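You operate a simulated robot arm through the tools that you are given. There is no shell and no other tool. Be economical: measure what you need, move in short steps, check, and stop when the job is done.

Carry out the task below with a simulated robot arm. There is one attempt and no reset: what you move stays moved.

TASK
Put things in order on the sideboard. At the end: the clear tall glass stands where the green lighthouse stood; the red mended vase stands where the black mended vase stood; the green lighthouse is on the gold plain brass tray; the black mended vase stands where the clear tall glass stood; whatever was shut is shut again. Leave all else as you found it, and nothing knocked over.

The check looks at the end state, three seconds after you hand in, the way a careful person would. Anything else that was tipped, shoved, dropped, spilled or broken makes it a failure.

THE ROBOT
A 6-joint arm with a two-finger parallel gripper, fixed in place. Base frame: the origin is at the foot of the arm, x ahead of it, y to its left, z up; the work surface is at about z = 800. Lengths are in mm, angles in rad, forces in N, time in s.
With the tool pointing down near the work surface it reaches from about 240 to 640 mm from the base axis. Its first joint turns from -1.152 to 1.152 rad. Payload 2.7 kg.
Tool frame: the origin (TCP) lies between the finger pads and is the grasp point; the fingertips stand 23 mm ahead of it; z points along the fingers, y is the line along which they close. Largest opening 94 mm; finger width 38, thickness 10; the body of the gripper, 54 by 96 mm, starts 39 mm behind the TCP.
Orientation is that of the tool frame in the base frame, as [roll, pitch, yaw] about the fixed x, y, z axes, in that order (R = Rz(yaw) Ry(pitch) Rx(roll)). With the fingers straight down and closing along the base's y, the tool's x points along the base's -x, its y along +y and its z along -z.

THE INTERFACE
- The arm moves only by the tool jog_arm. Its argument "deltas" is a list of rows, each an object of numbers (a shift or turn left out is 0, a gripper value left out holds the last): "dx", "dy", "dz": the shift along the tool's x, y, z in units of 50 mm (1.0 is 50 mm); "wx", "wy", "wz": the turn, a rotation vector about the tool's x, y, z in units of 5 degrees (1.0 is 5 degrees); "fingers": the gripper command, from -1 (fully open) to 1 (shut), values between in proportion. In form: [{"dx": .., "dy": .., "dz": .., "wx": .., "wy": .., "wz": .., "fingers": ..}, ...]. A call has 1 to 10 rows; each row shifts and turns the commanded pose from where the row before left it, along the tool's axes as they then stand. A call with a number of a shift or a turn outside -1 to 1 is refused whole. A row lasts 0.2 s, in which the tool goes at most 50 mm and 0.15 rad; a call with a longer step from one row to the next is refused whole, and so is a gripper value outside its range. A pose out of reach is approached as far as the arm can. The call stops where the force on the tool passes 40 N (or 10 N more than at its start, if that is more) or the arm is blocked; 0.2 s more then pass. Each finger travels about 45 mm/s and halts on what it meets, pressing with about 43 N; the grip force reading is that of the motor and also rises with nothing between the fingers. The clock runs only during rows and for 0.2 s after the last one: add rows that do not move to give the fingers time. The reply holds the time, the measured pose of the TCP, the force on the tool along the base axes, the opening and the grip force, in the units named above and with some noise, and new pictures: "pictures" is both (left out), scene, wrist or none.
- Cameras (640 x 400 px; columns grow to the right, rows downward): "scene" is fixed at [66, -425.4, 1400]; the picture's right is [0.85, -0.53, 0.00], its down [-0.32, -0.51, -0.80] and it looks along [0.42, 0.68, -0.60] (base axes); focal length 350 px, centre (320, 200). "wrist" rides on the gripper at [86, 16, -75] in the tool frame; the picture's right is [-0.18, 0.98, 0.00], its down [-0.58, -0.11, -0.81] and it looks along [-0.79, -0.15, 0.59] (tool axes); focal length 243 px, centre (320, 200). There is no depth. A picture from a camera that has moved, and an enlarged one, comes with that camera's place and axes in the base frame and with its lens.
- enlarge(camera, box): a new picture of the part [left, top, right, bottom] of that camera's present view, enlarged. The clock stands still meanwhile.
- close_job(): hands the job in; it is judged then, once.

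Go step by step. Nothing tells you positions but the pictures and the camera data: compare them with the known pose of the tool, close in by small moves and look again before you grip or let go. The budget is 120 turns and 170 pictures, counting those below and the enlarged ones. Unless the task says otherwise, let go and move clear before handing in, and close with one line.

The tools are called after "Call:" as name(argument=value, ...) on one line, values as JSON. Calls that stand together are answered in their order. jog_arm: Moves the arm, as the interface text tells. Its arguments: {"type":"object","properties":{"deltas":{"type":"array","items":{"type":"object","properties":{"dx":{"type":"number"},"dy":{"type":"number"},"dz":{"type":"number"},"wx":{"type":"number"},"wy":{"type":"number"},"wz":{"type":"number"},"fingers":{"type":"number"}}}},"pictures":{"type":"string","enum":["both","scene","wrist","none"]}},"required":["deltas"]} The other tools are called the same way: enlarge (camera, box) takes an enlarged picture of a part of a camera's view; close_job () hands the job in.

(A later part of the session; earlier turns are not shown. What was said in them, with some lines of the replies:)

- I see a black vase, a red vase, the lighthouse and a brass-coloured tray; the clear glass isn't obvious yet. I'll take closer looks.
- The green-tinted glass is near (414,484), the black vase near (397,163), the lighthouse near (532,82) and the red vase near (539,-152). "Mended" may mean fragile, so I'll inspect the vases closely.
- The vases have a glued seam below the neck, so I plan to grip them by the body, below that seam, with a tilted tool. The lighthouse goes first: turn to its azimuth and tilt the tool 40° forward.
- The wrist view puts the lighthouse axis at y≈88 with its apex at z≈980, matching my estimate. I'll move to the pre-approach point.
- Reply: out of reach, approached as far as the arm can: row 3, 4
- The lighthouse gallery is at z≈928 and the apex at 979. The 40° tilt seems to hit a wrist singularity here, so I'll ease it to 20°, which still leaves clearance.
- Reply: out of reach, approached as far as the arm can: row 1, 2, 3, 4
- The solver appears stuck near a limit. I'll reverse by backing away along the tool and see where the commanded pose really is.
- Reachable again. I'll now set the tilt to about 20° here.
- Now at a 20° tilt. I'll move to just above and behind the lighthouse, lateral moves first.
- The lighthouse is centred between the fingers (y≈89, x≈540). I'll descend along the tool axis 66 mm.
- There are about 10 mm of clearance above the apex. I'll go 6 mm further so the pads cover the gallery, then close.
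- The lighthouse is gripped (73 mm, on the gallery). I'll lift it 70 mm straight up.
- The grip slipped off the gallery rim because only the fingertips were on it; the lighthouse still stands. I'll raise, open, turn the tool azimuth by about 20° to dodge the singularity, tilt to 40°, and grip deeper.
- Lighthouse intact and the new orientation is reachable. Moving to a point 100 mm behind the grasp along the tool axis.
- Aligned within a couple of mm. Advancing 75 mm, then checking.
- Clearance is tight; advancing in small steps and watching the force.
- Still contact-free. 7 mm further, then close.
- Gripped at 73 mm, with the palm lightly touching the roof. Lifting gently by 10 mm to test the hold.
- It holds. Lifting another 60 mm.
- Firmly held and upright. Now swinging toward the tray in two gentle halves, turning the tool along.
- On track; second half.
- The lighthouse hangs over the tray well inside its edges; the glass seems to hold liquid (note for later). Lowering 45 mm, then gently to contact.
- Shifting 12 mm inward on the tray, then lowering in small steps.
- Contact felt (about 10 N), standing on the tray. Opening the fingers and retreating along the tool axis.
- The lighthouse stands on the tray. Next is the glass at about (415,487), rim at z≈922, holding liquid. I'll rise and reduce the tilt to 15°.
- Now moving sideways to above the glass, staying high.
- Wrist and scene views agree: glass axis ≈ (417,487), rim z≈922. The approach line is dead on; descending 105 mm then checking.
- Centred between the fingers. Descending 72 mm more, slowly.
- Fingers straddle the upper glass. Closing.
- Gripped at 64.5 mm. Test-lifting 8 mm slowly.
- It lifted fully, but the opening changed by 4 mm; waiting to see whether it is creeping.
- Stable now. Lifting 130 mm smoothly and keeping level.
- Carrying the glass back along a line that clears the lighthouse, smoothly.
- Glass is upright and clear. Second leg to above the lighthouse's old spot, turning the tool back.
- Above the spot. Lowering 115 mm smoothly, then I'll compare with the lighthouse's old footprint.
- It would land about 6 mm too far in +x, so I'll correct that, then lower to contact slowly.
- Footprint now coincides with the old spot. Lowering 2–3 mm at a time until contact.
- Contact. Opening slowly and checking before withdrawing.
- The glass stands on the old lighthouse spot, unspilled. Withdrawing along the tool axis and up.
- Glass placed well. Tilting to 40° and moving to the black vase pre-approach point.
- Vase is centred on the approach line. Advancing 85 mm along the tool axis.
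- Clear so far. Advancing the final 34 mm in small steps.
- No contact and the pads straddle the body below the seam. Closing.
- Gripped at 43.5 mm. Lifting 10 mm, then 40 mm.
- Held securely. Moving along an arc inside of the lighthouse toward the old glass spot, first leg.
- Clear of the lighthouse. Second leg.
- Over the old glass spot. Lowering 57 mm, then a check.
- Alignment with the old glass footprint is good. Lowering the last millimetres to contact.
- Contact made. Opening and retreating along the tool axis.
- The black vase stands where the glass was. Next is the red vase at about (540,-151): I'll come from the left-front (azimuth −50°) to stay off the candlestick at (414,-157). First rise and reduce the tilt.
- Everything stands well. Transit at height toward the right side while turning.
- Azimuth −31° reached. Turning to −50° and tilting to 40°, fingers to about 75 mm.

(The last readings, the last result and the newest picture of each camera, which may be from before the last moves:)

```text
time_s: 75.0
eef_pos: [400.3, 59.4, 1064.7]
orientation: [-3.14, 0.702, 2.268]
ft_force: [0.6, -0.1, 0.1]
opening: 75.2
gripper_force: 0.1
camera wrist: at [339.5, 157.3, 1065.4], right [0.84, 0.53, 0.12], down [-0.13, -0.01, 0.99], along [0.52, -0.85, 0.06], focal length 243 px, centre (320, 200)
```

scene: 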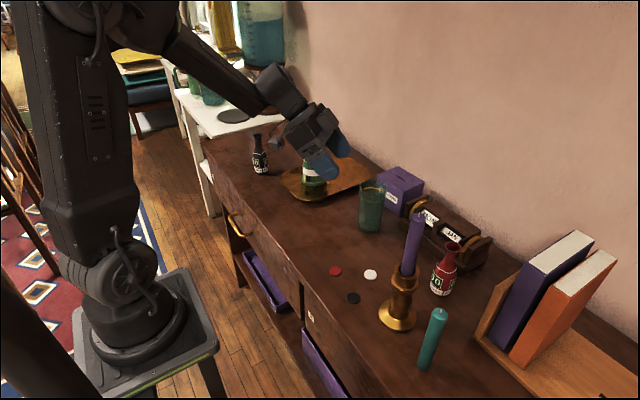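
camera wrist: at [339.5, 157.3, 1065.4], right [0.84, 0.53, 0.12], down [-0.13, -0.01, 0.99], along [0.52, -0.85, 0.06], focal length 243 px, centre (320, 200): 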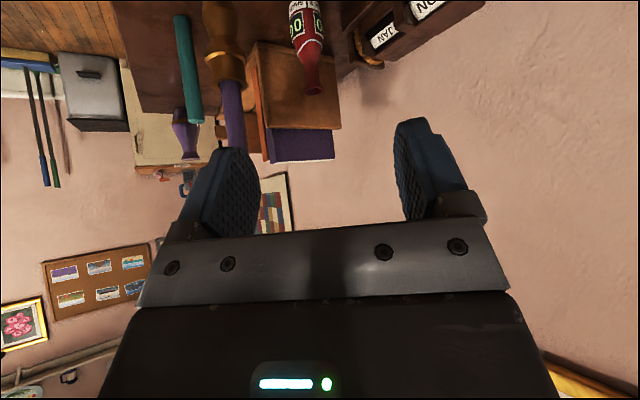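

The red vase is where I computed (540,-151). Moving to a point 130 mm behind the grasp along the tool axis.

Call:
jog_arm(deltas=[{"dx": -0.165, "dy": -0.112, "dz": 0.787}, {"dx": -0.165, "dy": -0.112, "dz": 0.787}, {"dx": -0.165, "dy": -0.112, "dz": 0.787}, {"dx": -0.165, "dy": -0.112, "dz": 0.787}, {"dx": -0.165, "dy": -0.112, "dz": 0.787}, {}])

Call:
enlarge(camera="scene", box=[350, 180, 500, 310])

```text
time_s: 76.4
eef_pos: [480.5, -80.0, 940.7]
orientation: [-3.141, 0.702, 2.274]
ft_force: [-0.4, -0.9, -0.4]
opening: 75.4
gripper_force: 0.1
camera wrist: at [419.4, 17.4, 941.5], right [0.84, 0.53, 0.12], down [-0.13, -0.01, 0.99], along [0.52, -0.85, 0.06], focal length 243 px, centre (320, 200)
```

scene: 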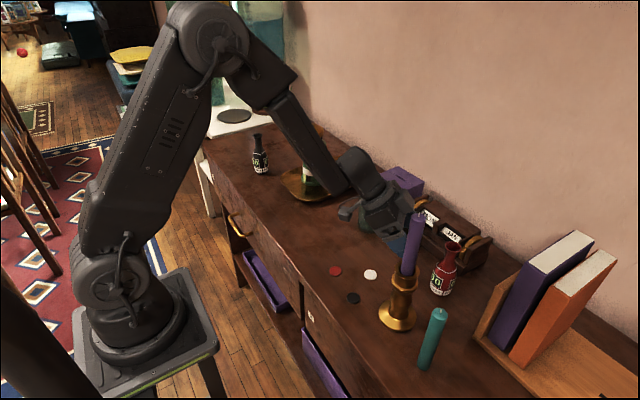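
wrist: 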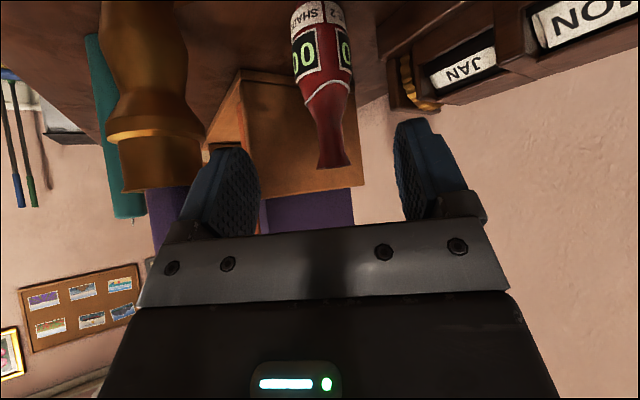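

```text
3.08 times, centred on (425, 245) of scene
camera zoom: at [66.0, -425.5, 1400.0], right [0.85, -0.53, 0.0], down [-0.32, -0.51, -0.8], along [0.42, 0.68, -0.6], focal length 1078 px, centre (-3, 62)
```

zoom: 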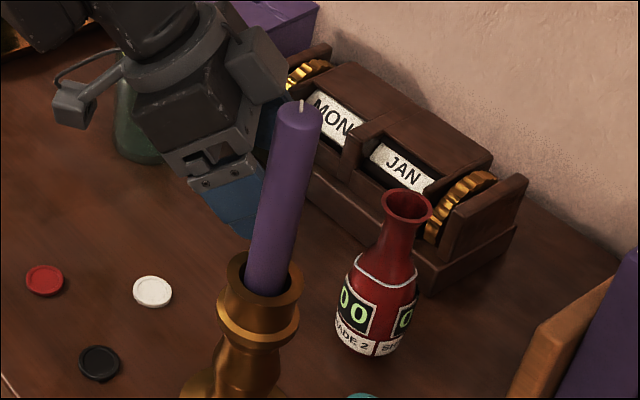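

On line and clear of the candlestick. Advancing 85 mm.

Call:
jog_arm(deltas=[{"dz": 0.6}, {"dz": 0.6}, {"dz": 0.5}, {}])

Call:
enlarge(camera="scene", box=[350, 180, 500, 310])

```text
time_s: 77.4
eef_pos: [517.3, -123.4, 874.3]
orientation: [3.141, 0.703, 2.27]
ft_force: [-0.6, 0.3, 0.3]
opening: 75.1
gripper_force: 0.0
camera wrist: at [455.8, -24.3, 875.8], right [0.84, 0.53, 0.12], down [-0.13, -0.01, 0.99], along [0.52, -0.85, 0.06], focal length 243 px, centre (320, 200)
```

scene: 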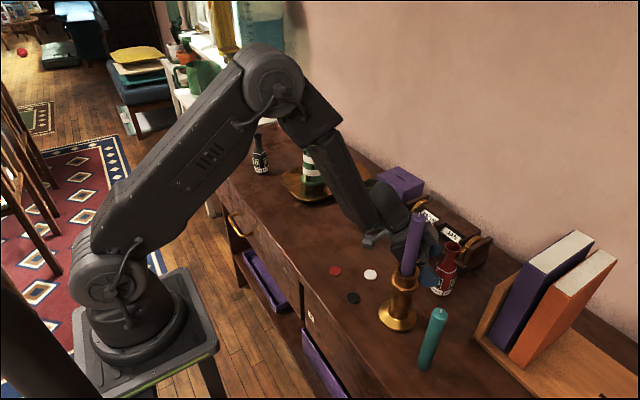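
wrist: 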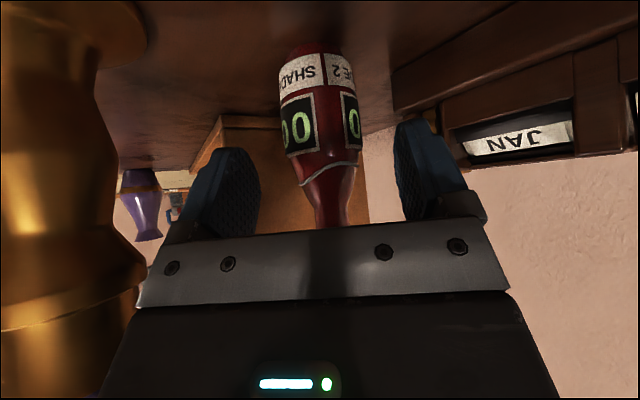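

```text
3.08 times, centred on (425, 245) of scene
camera zoom: at [66.0, -425.4, 1400.0], right [0.85, -0.53, 0.0], down [-0.32, -0.51, -0.8], along [0.42, 0.68, -0.6], focal length 1078 px, centre (-3, 62)
```

zoom: 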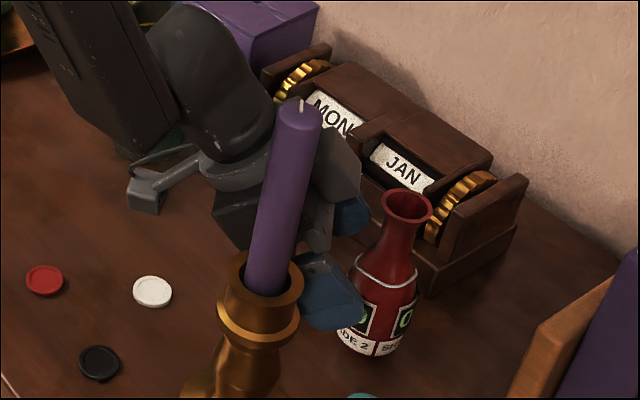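

Still clear. Advancing the last 42 mm in small steps.

Call:
jog_arm(deltas=[{"dz": 0.35}, {"dz": 0.3}, {"dz": 0.19}, {}])

Call:
enlarge(camera="scene", box=[350, 180, 500, 310])

```text
time_s: 78.4
eef_pos: [534.5, -142.5, 842.8]
orientation: [-3.141, 0.702, 2.272]
ft_force: [-0.6, 0.9, 1.0]
opening: 75.3
gripper_force: 0.1
camera wrist: at [473.2, -44.7, 843.4], right [0.84, 0.53, 0.12], down [-0.13, -0.01, 0.99], along [0.52, -0.85, 0.06], focal length 243 px, centre (320, 200)
```

scene: 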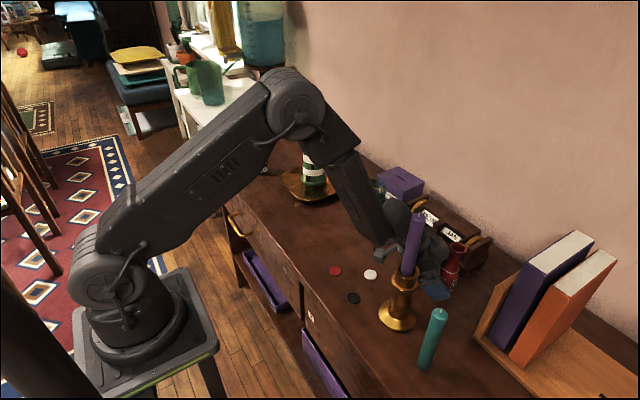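
wrist: 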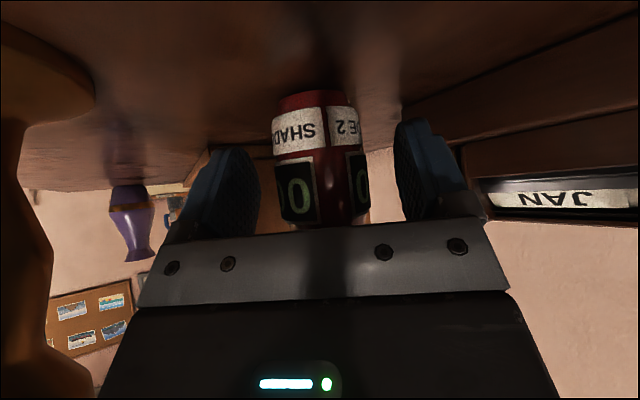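

```text
3.08 times, centred on (425, 245) of scene
camera zoom: at [66.0, -425.4, 1400.0], right [0.85, -0.53, 0.0], down [-0.32, -0.51, -0.8], along [0.42, 0.68, -0.6], focal length 1078 px, centre (-3, 62)
```

zoom: 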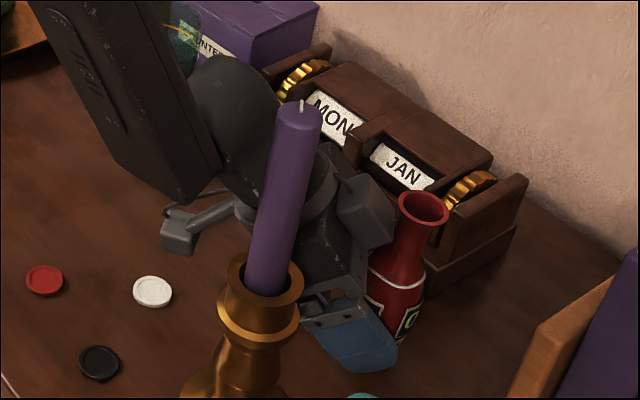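

The red vase's mouth seems to have shifted in view; checking closely before doing anything.

Call:
enlarge(camera="scene", box=[420, 235, 476, 300])

Call:
enlarge(camera="wrist", box=[220, 60, 440, 240])

```text
6.15 times, centred on (448, 268) of scene
camera zoom: at [66.0, -425.4, 1400.0], right [0.85, -0.53, 0.0], down [-0.32, -0.51, -0.8], along [0.42, 0.68, -0.6], focal length 2156 px, centre (-468, -215)
```

zoom: 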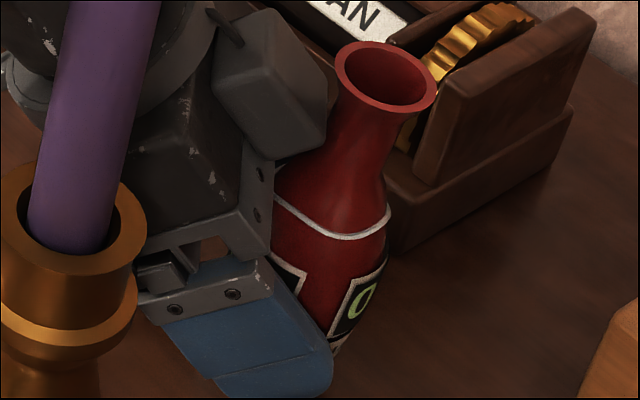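

```text
2.22 times, centred on (330, 150) of wrist
camera zoom: at [473.2, -44.7, 843.4], right [0.84, 0.53, 0.12], down [-0.13, -0.01, 0.99], along [0.52, -0.85, 0.06], focal length 539 px, centre (298, 311)
```

zoom: 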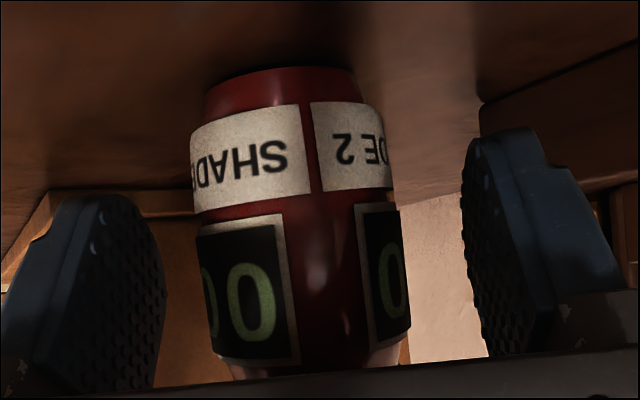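

The vase is being leaned about 5° by a protruding box on the gripper. I'll back off gently so it settles, then use a steeper tilt for more neck clearance.

Call:
jog_arm(deltas=[{"dz": -0.08}, {"dz": -0.08}, {"dz": -0.1}, {"dz": -0.14}, {}], pictures="wrist")

Call:
enlarge(camera="scene", box=[420, 235, 476, 300])

```text
time_s: 79.6
eef_pos: [524.7, -131.8, 857.7]
orientation: [-3.141, 0.702, 2.273]
ft_force: [0.1, 0.3, 0.5]
opening: 75.0
gripper_force: 0.1
camera wrist: at [464.1, -34.5, 859.1], right [0.84, 0.53, 0.12], down [-0.13, -0.01, 0.99], along [0.52, -0.85, 0.06], focal length 243 px, centre (320, 200)
```

wrist: 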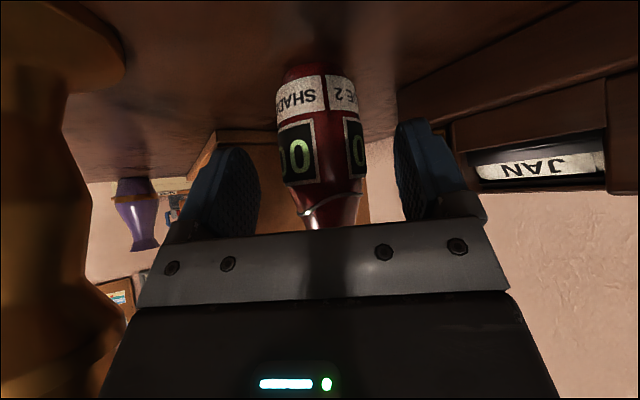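

```text
6.15 times, centred on (448, 268) of scene
camera zoom: at [66.0, -425.4, 1400.0], right [0.85, -0.53, 0.0], down [-0.32, -0.51, -0.8], along [0.42, 0.68, -0.6], focal length 2156 px, centre (-468, -215)
```

zoom: 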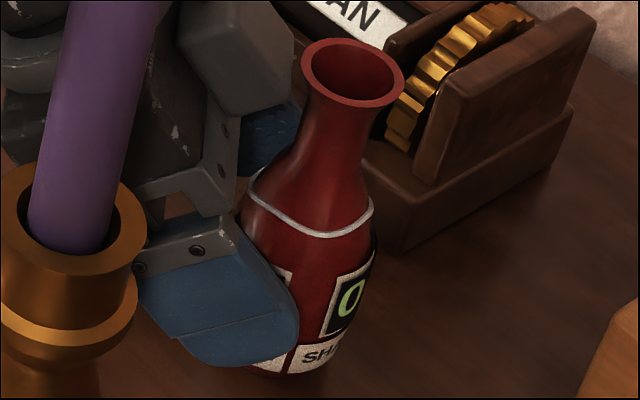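

It settled back upright in its exact place. Tilting to 46° and re-approaching with the vase closer to the fingertips.

Call:
jog_arm(deltas=[{"wy": -0.58}, {"wy": -0.57}, {}, {"dx": -0.02, "dz": 0.1}, {"dz": 0.1}, {}], pictures="wrist")

Call:
enlarge(camera="scene", box=[420, 235, 476, 300])

```text
time_s: 81.0
eef_pos: [529.7, -137.9, 852.5]
orientation: [3.141, 0.801, 2.271]
ft_force: [-0.8, -0.1, -0.2]
opening: 75.6
gripper_force: 0.1
camera wrist: at [469.8, -41.1, 841.8], right [0.83, 0.54, 0.13], down [-0.2, 0.06, 0.98], along [0.52, -0.84, 0.16], focal length 243 px, centre (320, 200)
```

wrist: 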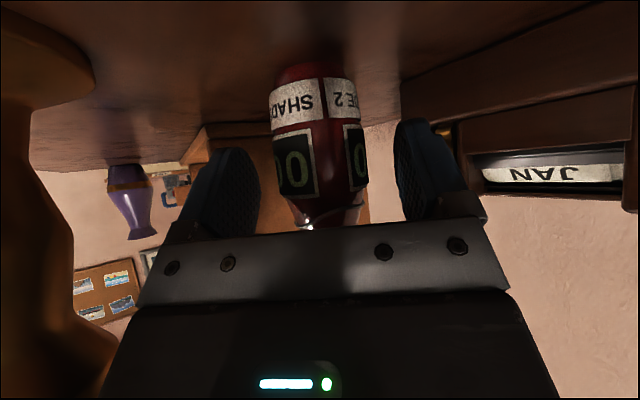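

```text
6.15 times, centred on (448, 268) of scene
camera zoom: at [66.0, -425.4, 1400.0], right [0.85, -0.53, 0.0], down [-0.32, -0.51, -0.8], along [0.42, 0.68, -0.6], focal length 2156 px, centre (-468, -215)
```

zoom: 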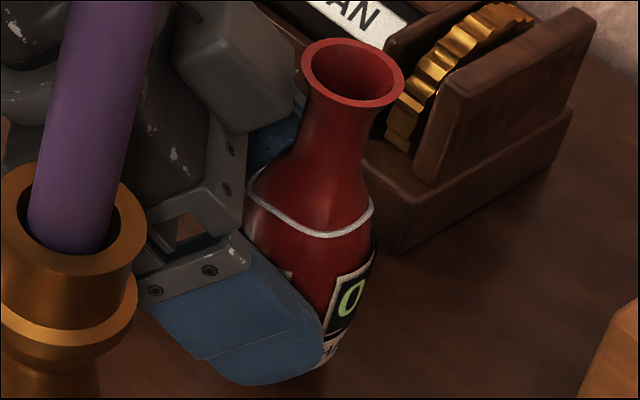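

Still undisturbed. Advancing 5 mm more and re-checking.

Call:
jog_arm(deltas=[{"dz": 0.06}, {"dz": 0.05}, {}], pictures="none")

Call:
enlarge(camera="scene", box=[420, 235, 476, 300])

```text
time_s: 81.8
eef_pos: [534.2, -142.5, 848.9]
orientation: [-3.141, 0.801, 2.272]
ft_force: [0.3, -0.1, 0.1]
opening: 75.4
gripper_force: 0.0
```

```text
6.15 times, centred on (448, 268) of scene
camera zoom: at [66.0, -425.4, 1400.0], right [0.85, -0.53, 0.0], down [-0.32, -0.51, -0.8], along [0.42, 0.68, -0.6], focal length 2156 px, centre (-468, -215)
```

zoom: 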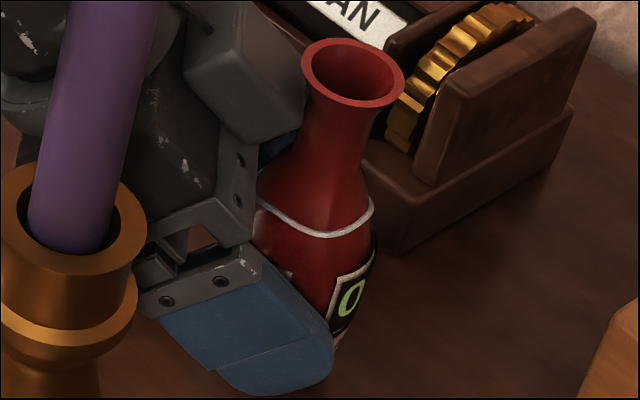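

Clear. Lowering 4 mm to stay well below the seam, then closing.

Call:
jog_arm(deltas=[{"dx": 0.058, "dz": 0.055}, {"fingers": -0.3}, {"fingers": 0}, {"fingers": 0.3}, {"fingers": 0.6}, {"fingers": 1}, {}, {}], pictures="wrist")

Call:
enlarge(camera="scene", box=[420, 235, 476, 300])

```text
time_s: 83.6
eef_pos: [533.3, -142.4, 844.5]
orientation: [-3.141, 0.8, 2.272]
ft_force: [-0.2, -0.1, -0.6]
opening: 43.4
gripper_force: 42.5
camera wrist: at [472.6, -44.0, 833.8], right [0.83, 0.54, 0.13], down [-0.2, 0.06, 0.98], along [0.52, -0.84, 0.16], focal length 243 px, centre (320, 200)
```

wrist: 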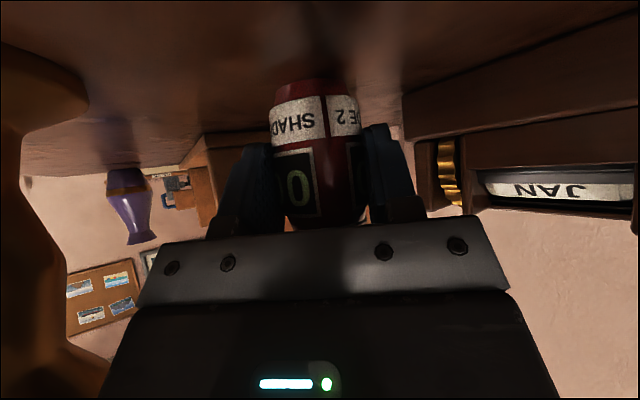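

```text
6.15 times, centred on (448, 268) of scene
camera zoom: at [66.0, -425.4, 1400.0], right [0.85, -0.53, 0.0], down [-0.32, -0.51, -0.8], along [0.42, 0.68, -0.6], focal length 2156 px, centre (-468, -215)
```

zoom: 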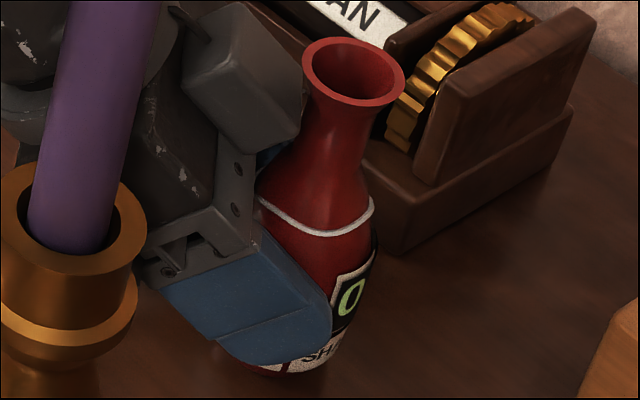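

Gripped upright below the seam. Lifting 10 mm then 70 mm.

Call:
jog_arm(deltas=[{"dx": -0.07, "dz": -0.07}, {"dx": -0.07, "dz": -0.07}, {}, {"dx": -0.2, "dz": -0.195}, {"dx": -0.28, "dz": -0.272}, {"dx": -0.28, "dz": -0.272}, {"dx": -0.2, "dz": -0.195}, {}])

Call:
enlarge(camera="scene", box=[350, 150, 500, 290])

```text
time_s: 85.4
eef_pos: [534.3, -142.6, 921.8]
orientation: [-3.14, 0.802, 2.272]
ft_force: [0.4, -0.8, -1.3]
opening: 43.3
gripper_force: 42.7
camera wrist: at [473.3, -44.5, 911.4], right [0.83, 0.54, 0.13], down [-0.2, 0.06, 0.98], along [0.52, -0.84, 0.16], focal length 243 px, centre (320, 200)
```

scene: 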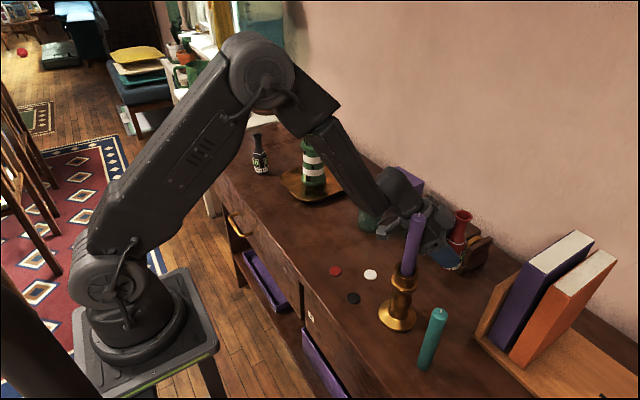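
wrist: 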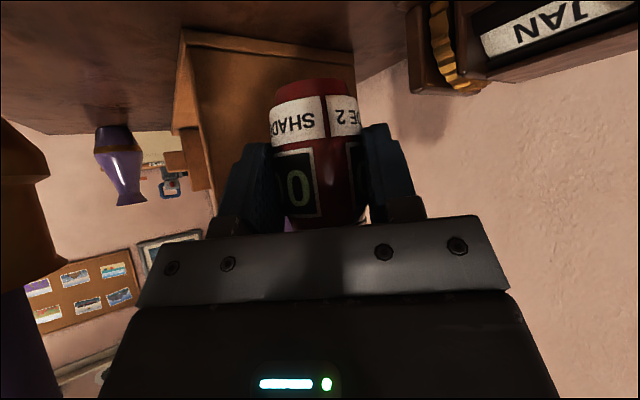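

```text
2.86 times, centred on (425, 220) of scene
camera zoom: at [66.0, -425.4, 1400.0], right [0.85, -0.53, 0.0], down [-0.32, -0.51, -0.8], along [0.42, 0.68, -0.6], focal length 1001 px, centre (20, 143)
```

zoom: 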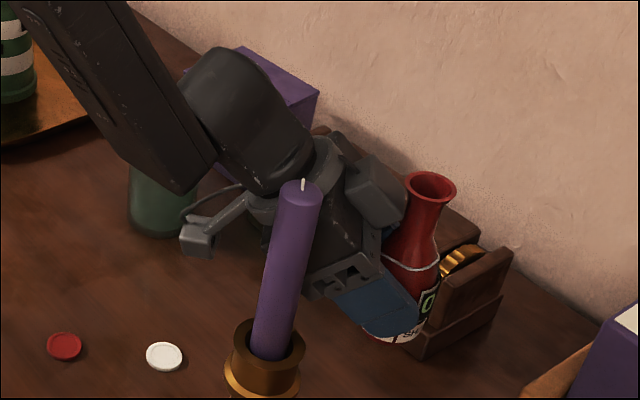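

Upright and secure. Backing away along the approach heading, level, 150 mm.

Call:
jog_arm(deltas=[{"dx": 0.2, "dz": -0.206}, {"dx": 0.349, "dz": -0.359}, {"dx": 0.349, "dz": -0.359}, {"dx": 0.349, "dz": -0.359}, {"dx": 0.349, "dz": -0.359}, {"dx": 0.3, "dz": -0.309}, {"dx": 0.2, "dz": -0.206}], pictures="scene")

```text
time_s: 87.0
eef_pos: [438.0, -24.5, 920.4]
orientation: [3.14, 0.804, 2.27]
ft_force: [-0.5, -0.1, -1.0]
opening: 43.3
gripper_force: 43.2
```

scene: 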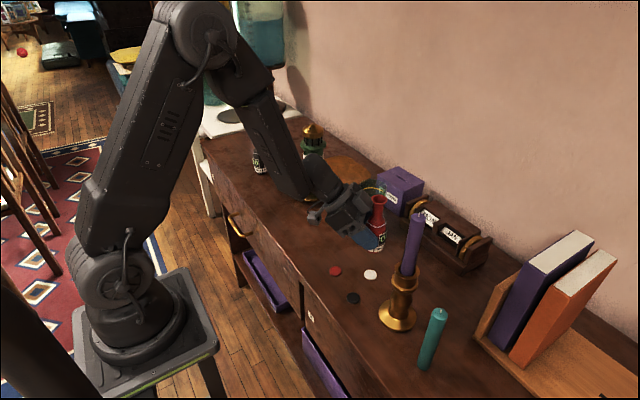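

Clear of the candle and glass. Now swinging to above the black vase's old spot (399,171).

Call:
jog_arm(deltas=[{"dx": 0.322, "dy": 0.228, "dz": -0.331, "wx": -0.466, "wz": -0.453}, {"dx": 0.312, "dy": 0.254, "dz": -0.321, "wx": -0.466, "wz": -0.453}, {"dx": 0.301, "dy": 0.278, "dz": -0.31, "wx": -0.466, "wz": -0.453}, {"dx": 0.29, "dy": 0.302, "dz": -0.298, "wx": -0.466, "wz": -0.453}, {"dx": 0.277, "dy": 0.326, "dz": -0.285, "wx": -0.466, "wz": -0.453}, {"dx": 0.265, "dy": 0.348, "dz": -0.272, "wx": -0.466, "wz": -0.453}, {"dx": 0.251, "dy": 0.37, "dz": -0.258, "wx": -0.466, "wz": -0.453}, {"dx": 0.236, "dy": 0.388, "dz": -0.242, "wx": -0.466, "wz": -0.453}, {}])

Call:
enlarge(camera="scene", box=[200, 100, 420, 240])

```text
time_s: 89.0
eef_pos: [388.1, 173.1, 920.6]
orientation: [-3.14, 0.8, 2.728]
ft_force: [-0.5, -0.8, -0.3]
opening: 43.4
gripper_force: 43.9
camera wrist: at [290.3, 234.4, 910.3], right [0.51, 0.85, 0.13], down [-0.2, -0.03, 0.98], along [0.83, -0.53, 0.16], focal length 243 px, centre (320, 200)
```

scene: 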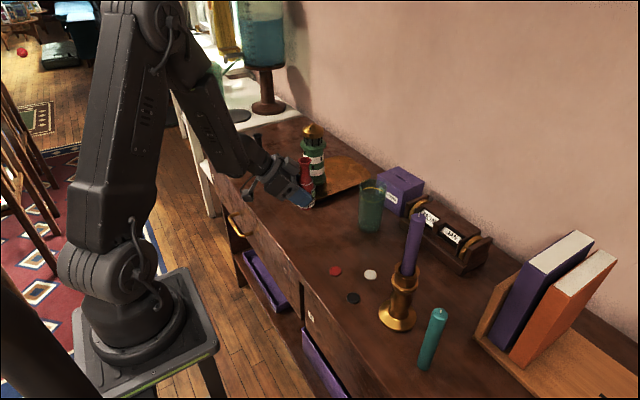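
wrist: 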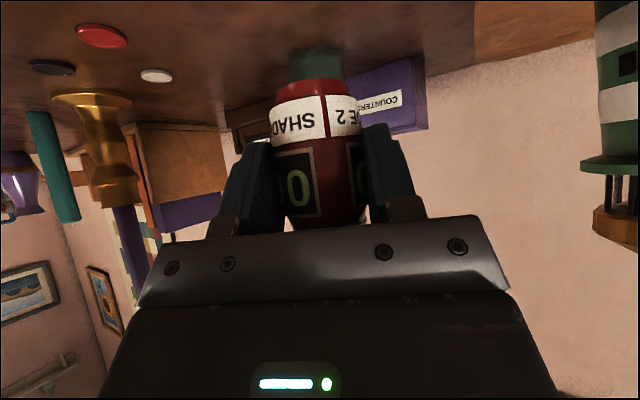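

```text
2.86 times, centred on (310, 170) of scene
camera zoom: at [66.0, -425.4, 1400.0], right [0.85, -0.53, 0.0], down [-0.32, -0.51, -0.8], along [0.42, 0.68, -0.6], focal length 1001 px, centre (349, 286)
```

zoom: 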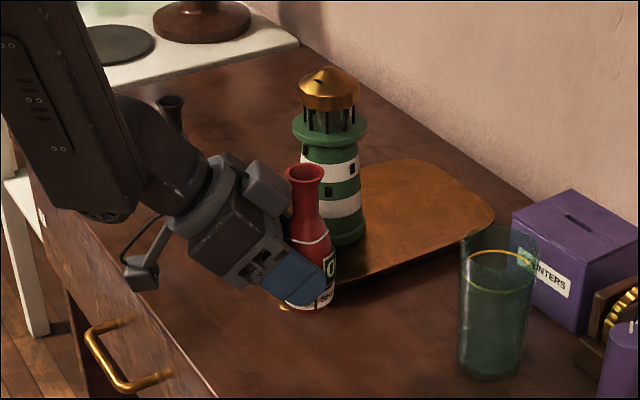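

Excellent visibility. Lowering 66 mm with a small 3 mm sideways correction, then comparing with the original vase picture.

Call:
jog_arm(deltas=[{"dx": 0.2, "dy": 0.03, "dz": 0.194}, {"dx": 0.3, "dy": 0.028, "dz": 0.292}, {"dx": 0.28, "dz": 0.272}, {"dx": 0.167, "dz": 0.162}, {}], pictures="none")

Call:
enlarge(camera="scene", box=[285, 180, 333, 240])

```text
time_s: 90.2
eef_pos: [387.2, 177.4, 855.4]
orientation: [-3.141, 0.802, 2.728]
ft_force: [0.3, 0.8, -1.0]
opening: 43.6
gripper_force: 43.7
```

```text
6.67 times, centred on (309, 210) of scene
camera zoom: at [66.0, -425.4, 1400.0], right [0.85, -0.53, 0.0], down [-0.32, -0.51, -0.8], along [0.42, 0.68, -0.6], focal length 2336 px, centre (393, 133)
```

zoom: 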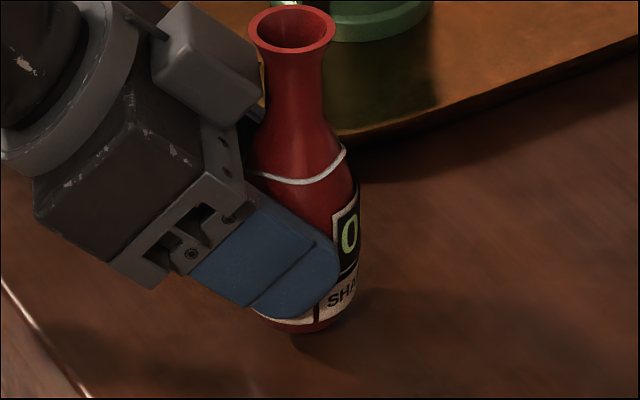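

It needs about 3 mm more to the right; applying that and lowering to just above contact.

Call:
jog_arm(deltas=[{"dx": -0.039, "dy": -0.008, "dz": 0.04}, {"dx": 0.08, "dz": 0.078}, {"dx": 0.05, "dz": 0.048}, {}], pictures="none")

Call:
enlarge(camera="scene", box=[285, 180, 333, 240])

```text
time_s: 91.2
eef_pos: [390.2, 174.6, 845.3]
orientation: [-3.14, 0.801, 2.727]
ft_force: [-0.2, -1.3, -1.4]
opening: 43.5
gripper_force: 42.9
```

```text
6.67 times, centred on (309, 210) of scene
camera zoom: at [66.0, -425.4, 1400.0], right [0.85, -0.53, 0.0], down [-0.32, -0.51, -0.8], along [0.42, 0.68, -0.6], focal length 2336 px, centre (393, 133)
```

zoom: 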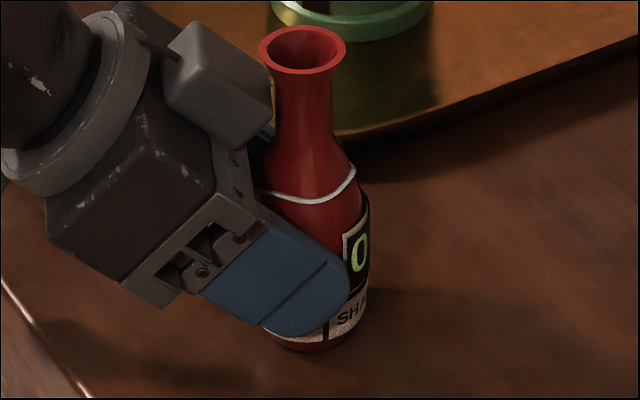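

Matches the original within a millimetre or two. Final lowering to contact.

Call:
jog_arm(deltas=[{"dx": 0.017, "dz": 0.016}, {}, {"dx": 0.012, "dz": 0.011}, {}], pictures="none")

```text
time_s: 92.2
eef_pos: [389.7, 174.2, 844.5]
orientation: [3.142, 0.804, 2.727]
ft_force: [-2.3, -1.5, 7.6]
opening: 43.5
gripper_force: 43.0
```

Contact. Opening and checking before withdrawing.

Call:
jog_arm(deltas=[{"fingers": 0.4}, {"fingers": 0.2}, {"fingers": -0.2}, {"fingers": -0.7}, {}, {}, {"dz": -0.2}, {}], pictures="none")

Call:
enlarge(camera="scene", box=[285, 180, 333, 240])

```text
time_s: 94.0
eef_pos: [383.0, 178.6, 851.2]
orientation: [-3.141, 0.801, 2.73]
ft_force: [0.2, -0.5, 0.1]
opening: 80.0
gripper_force: 0.0
```

```text
6.67 times, centred on (309, 210) of scene
camera zoom: at [66.0, -425.4, 1400.0], right [0.85, -0.53, 0.0], down [-0.32, -0.51, -0.8], along [0.42, 0.68, -0.6], focal length 2336 px, centre (393, 133)
```

zoom: 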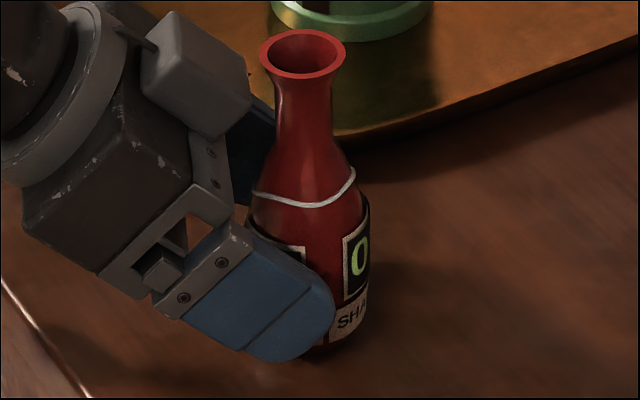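

Standing upright in place. Withdrawing along the tool axis and up, then a final inspection.

Call:
jog_arm(deltas=[{"dz": -0.5}, {"dz": -0.7}, {"dz": -0.7}, {"dx": -0.6, "dz": -0.6}, {"dx": -0.6, "dz": -0.6}, {"dx": -0.6, "dz": -0.6}, {}], pictures="scene")

Call:
enlarge(camera="scene", box=[200, 80, 420, 240])

Call:
enlarge(camera="scene", box=[300, 180, 520, 320])

```text
time_s: 95.6
eef_pos: [317.0, 204.6, 1046.8]
orientation: [-3.14, 0.801, 2.728]
ft_force: [-0.6, -0.4, -0.3]
opening: 79.9
gripper_force: 0.1
```

scene: 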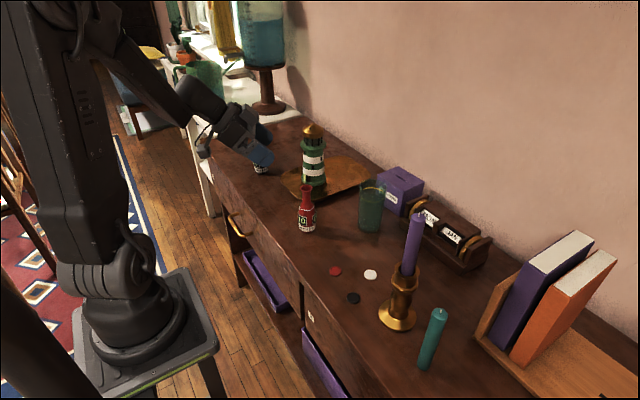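

```text
2.50 times, centred on (310, 160) of scene
camera zoom: at [66.0, -425.4, 1400.0], right [0.85, -0.53, 0.0], down [-0.32, -0.51, -0.8], along [0.42, 0.68, -0.6], focal length 876 px, centre (345, 300)
```

zoom: 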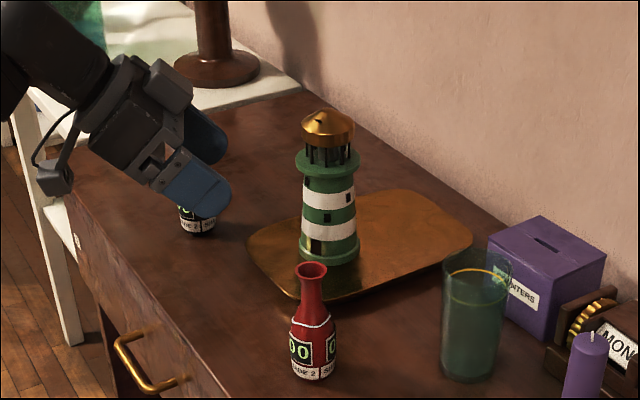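

```text
2.86 times, centred on (410, 250) of scene
camera zoom: at [66.0, -425.4, 1400.0], right [0.85, -0.53, 0.0], down [-0.32, -0.51, -0.8], along [0.42, 0.68, -0.6], focal length 1001 px, centre (63, 57)
```

zoom: 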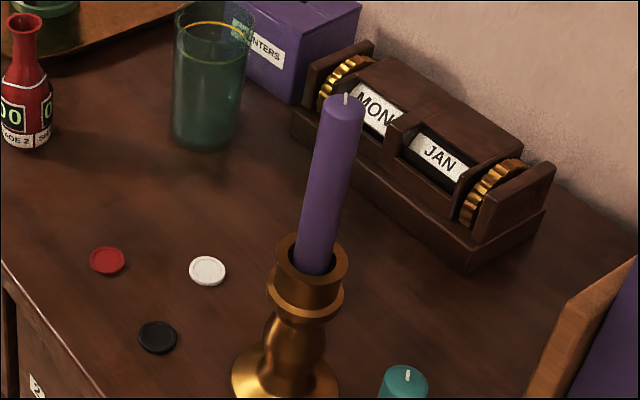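

All four pieces are where the task wants them, and the other objects look as they did at the start. The arm is clear and open, so I'm handing in.

Call:
close_job()

```text
The job is handed in.
```

The sideboard is in order and handed in: the glass is on the lighthouse's old spot, the red vase on the black one's, the black vase on the glass's, and the lighthouse is on the brass tray. Nothing was opened, knocked over or spilled.
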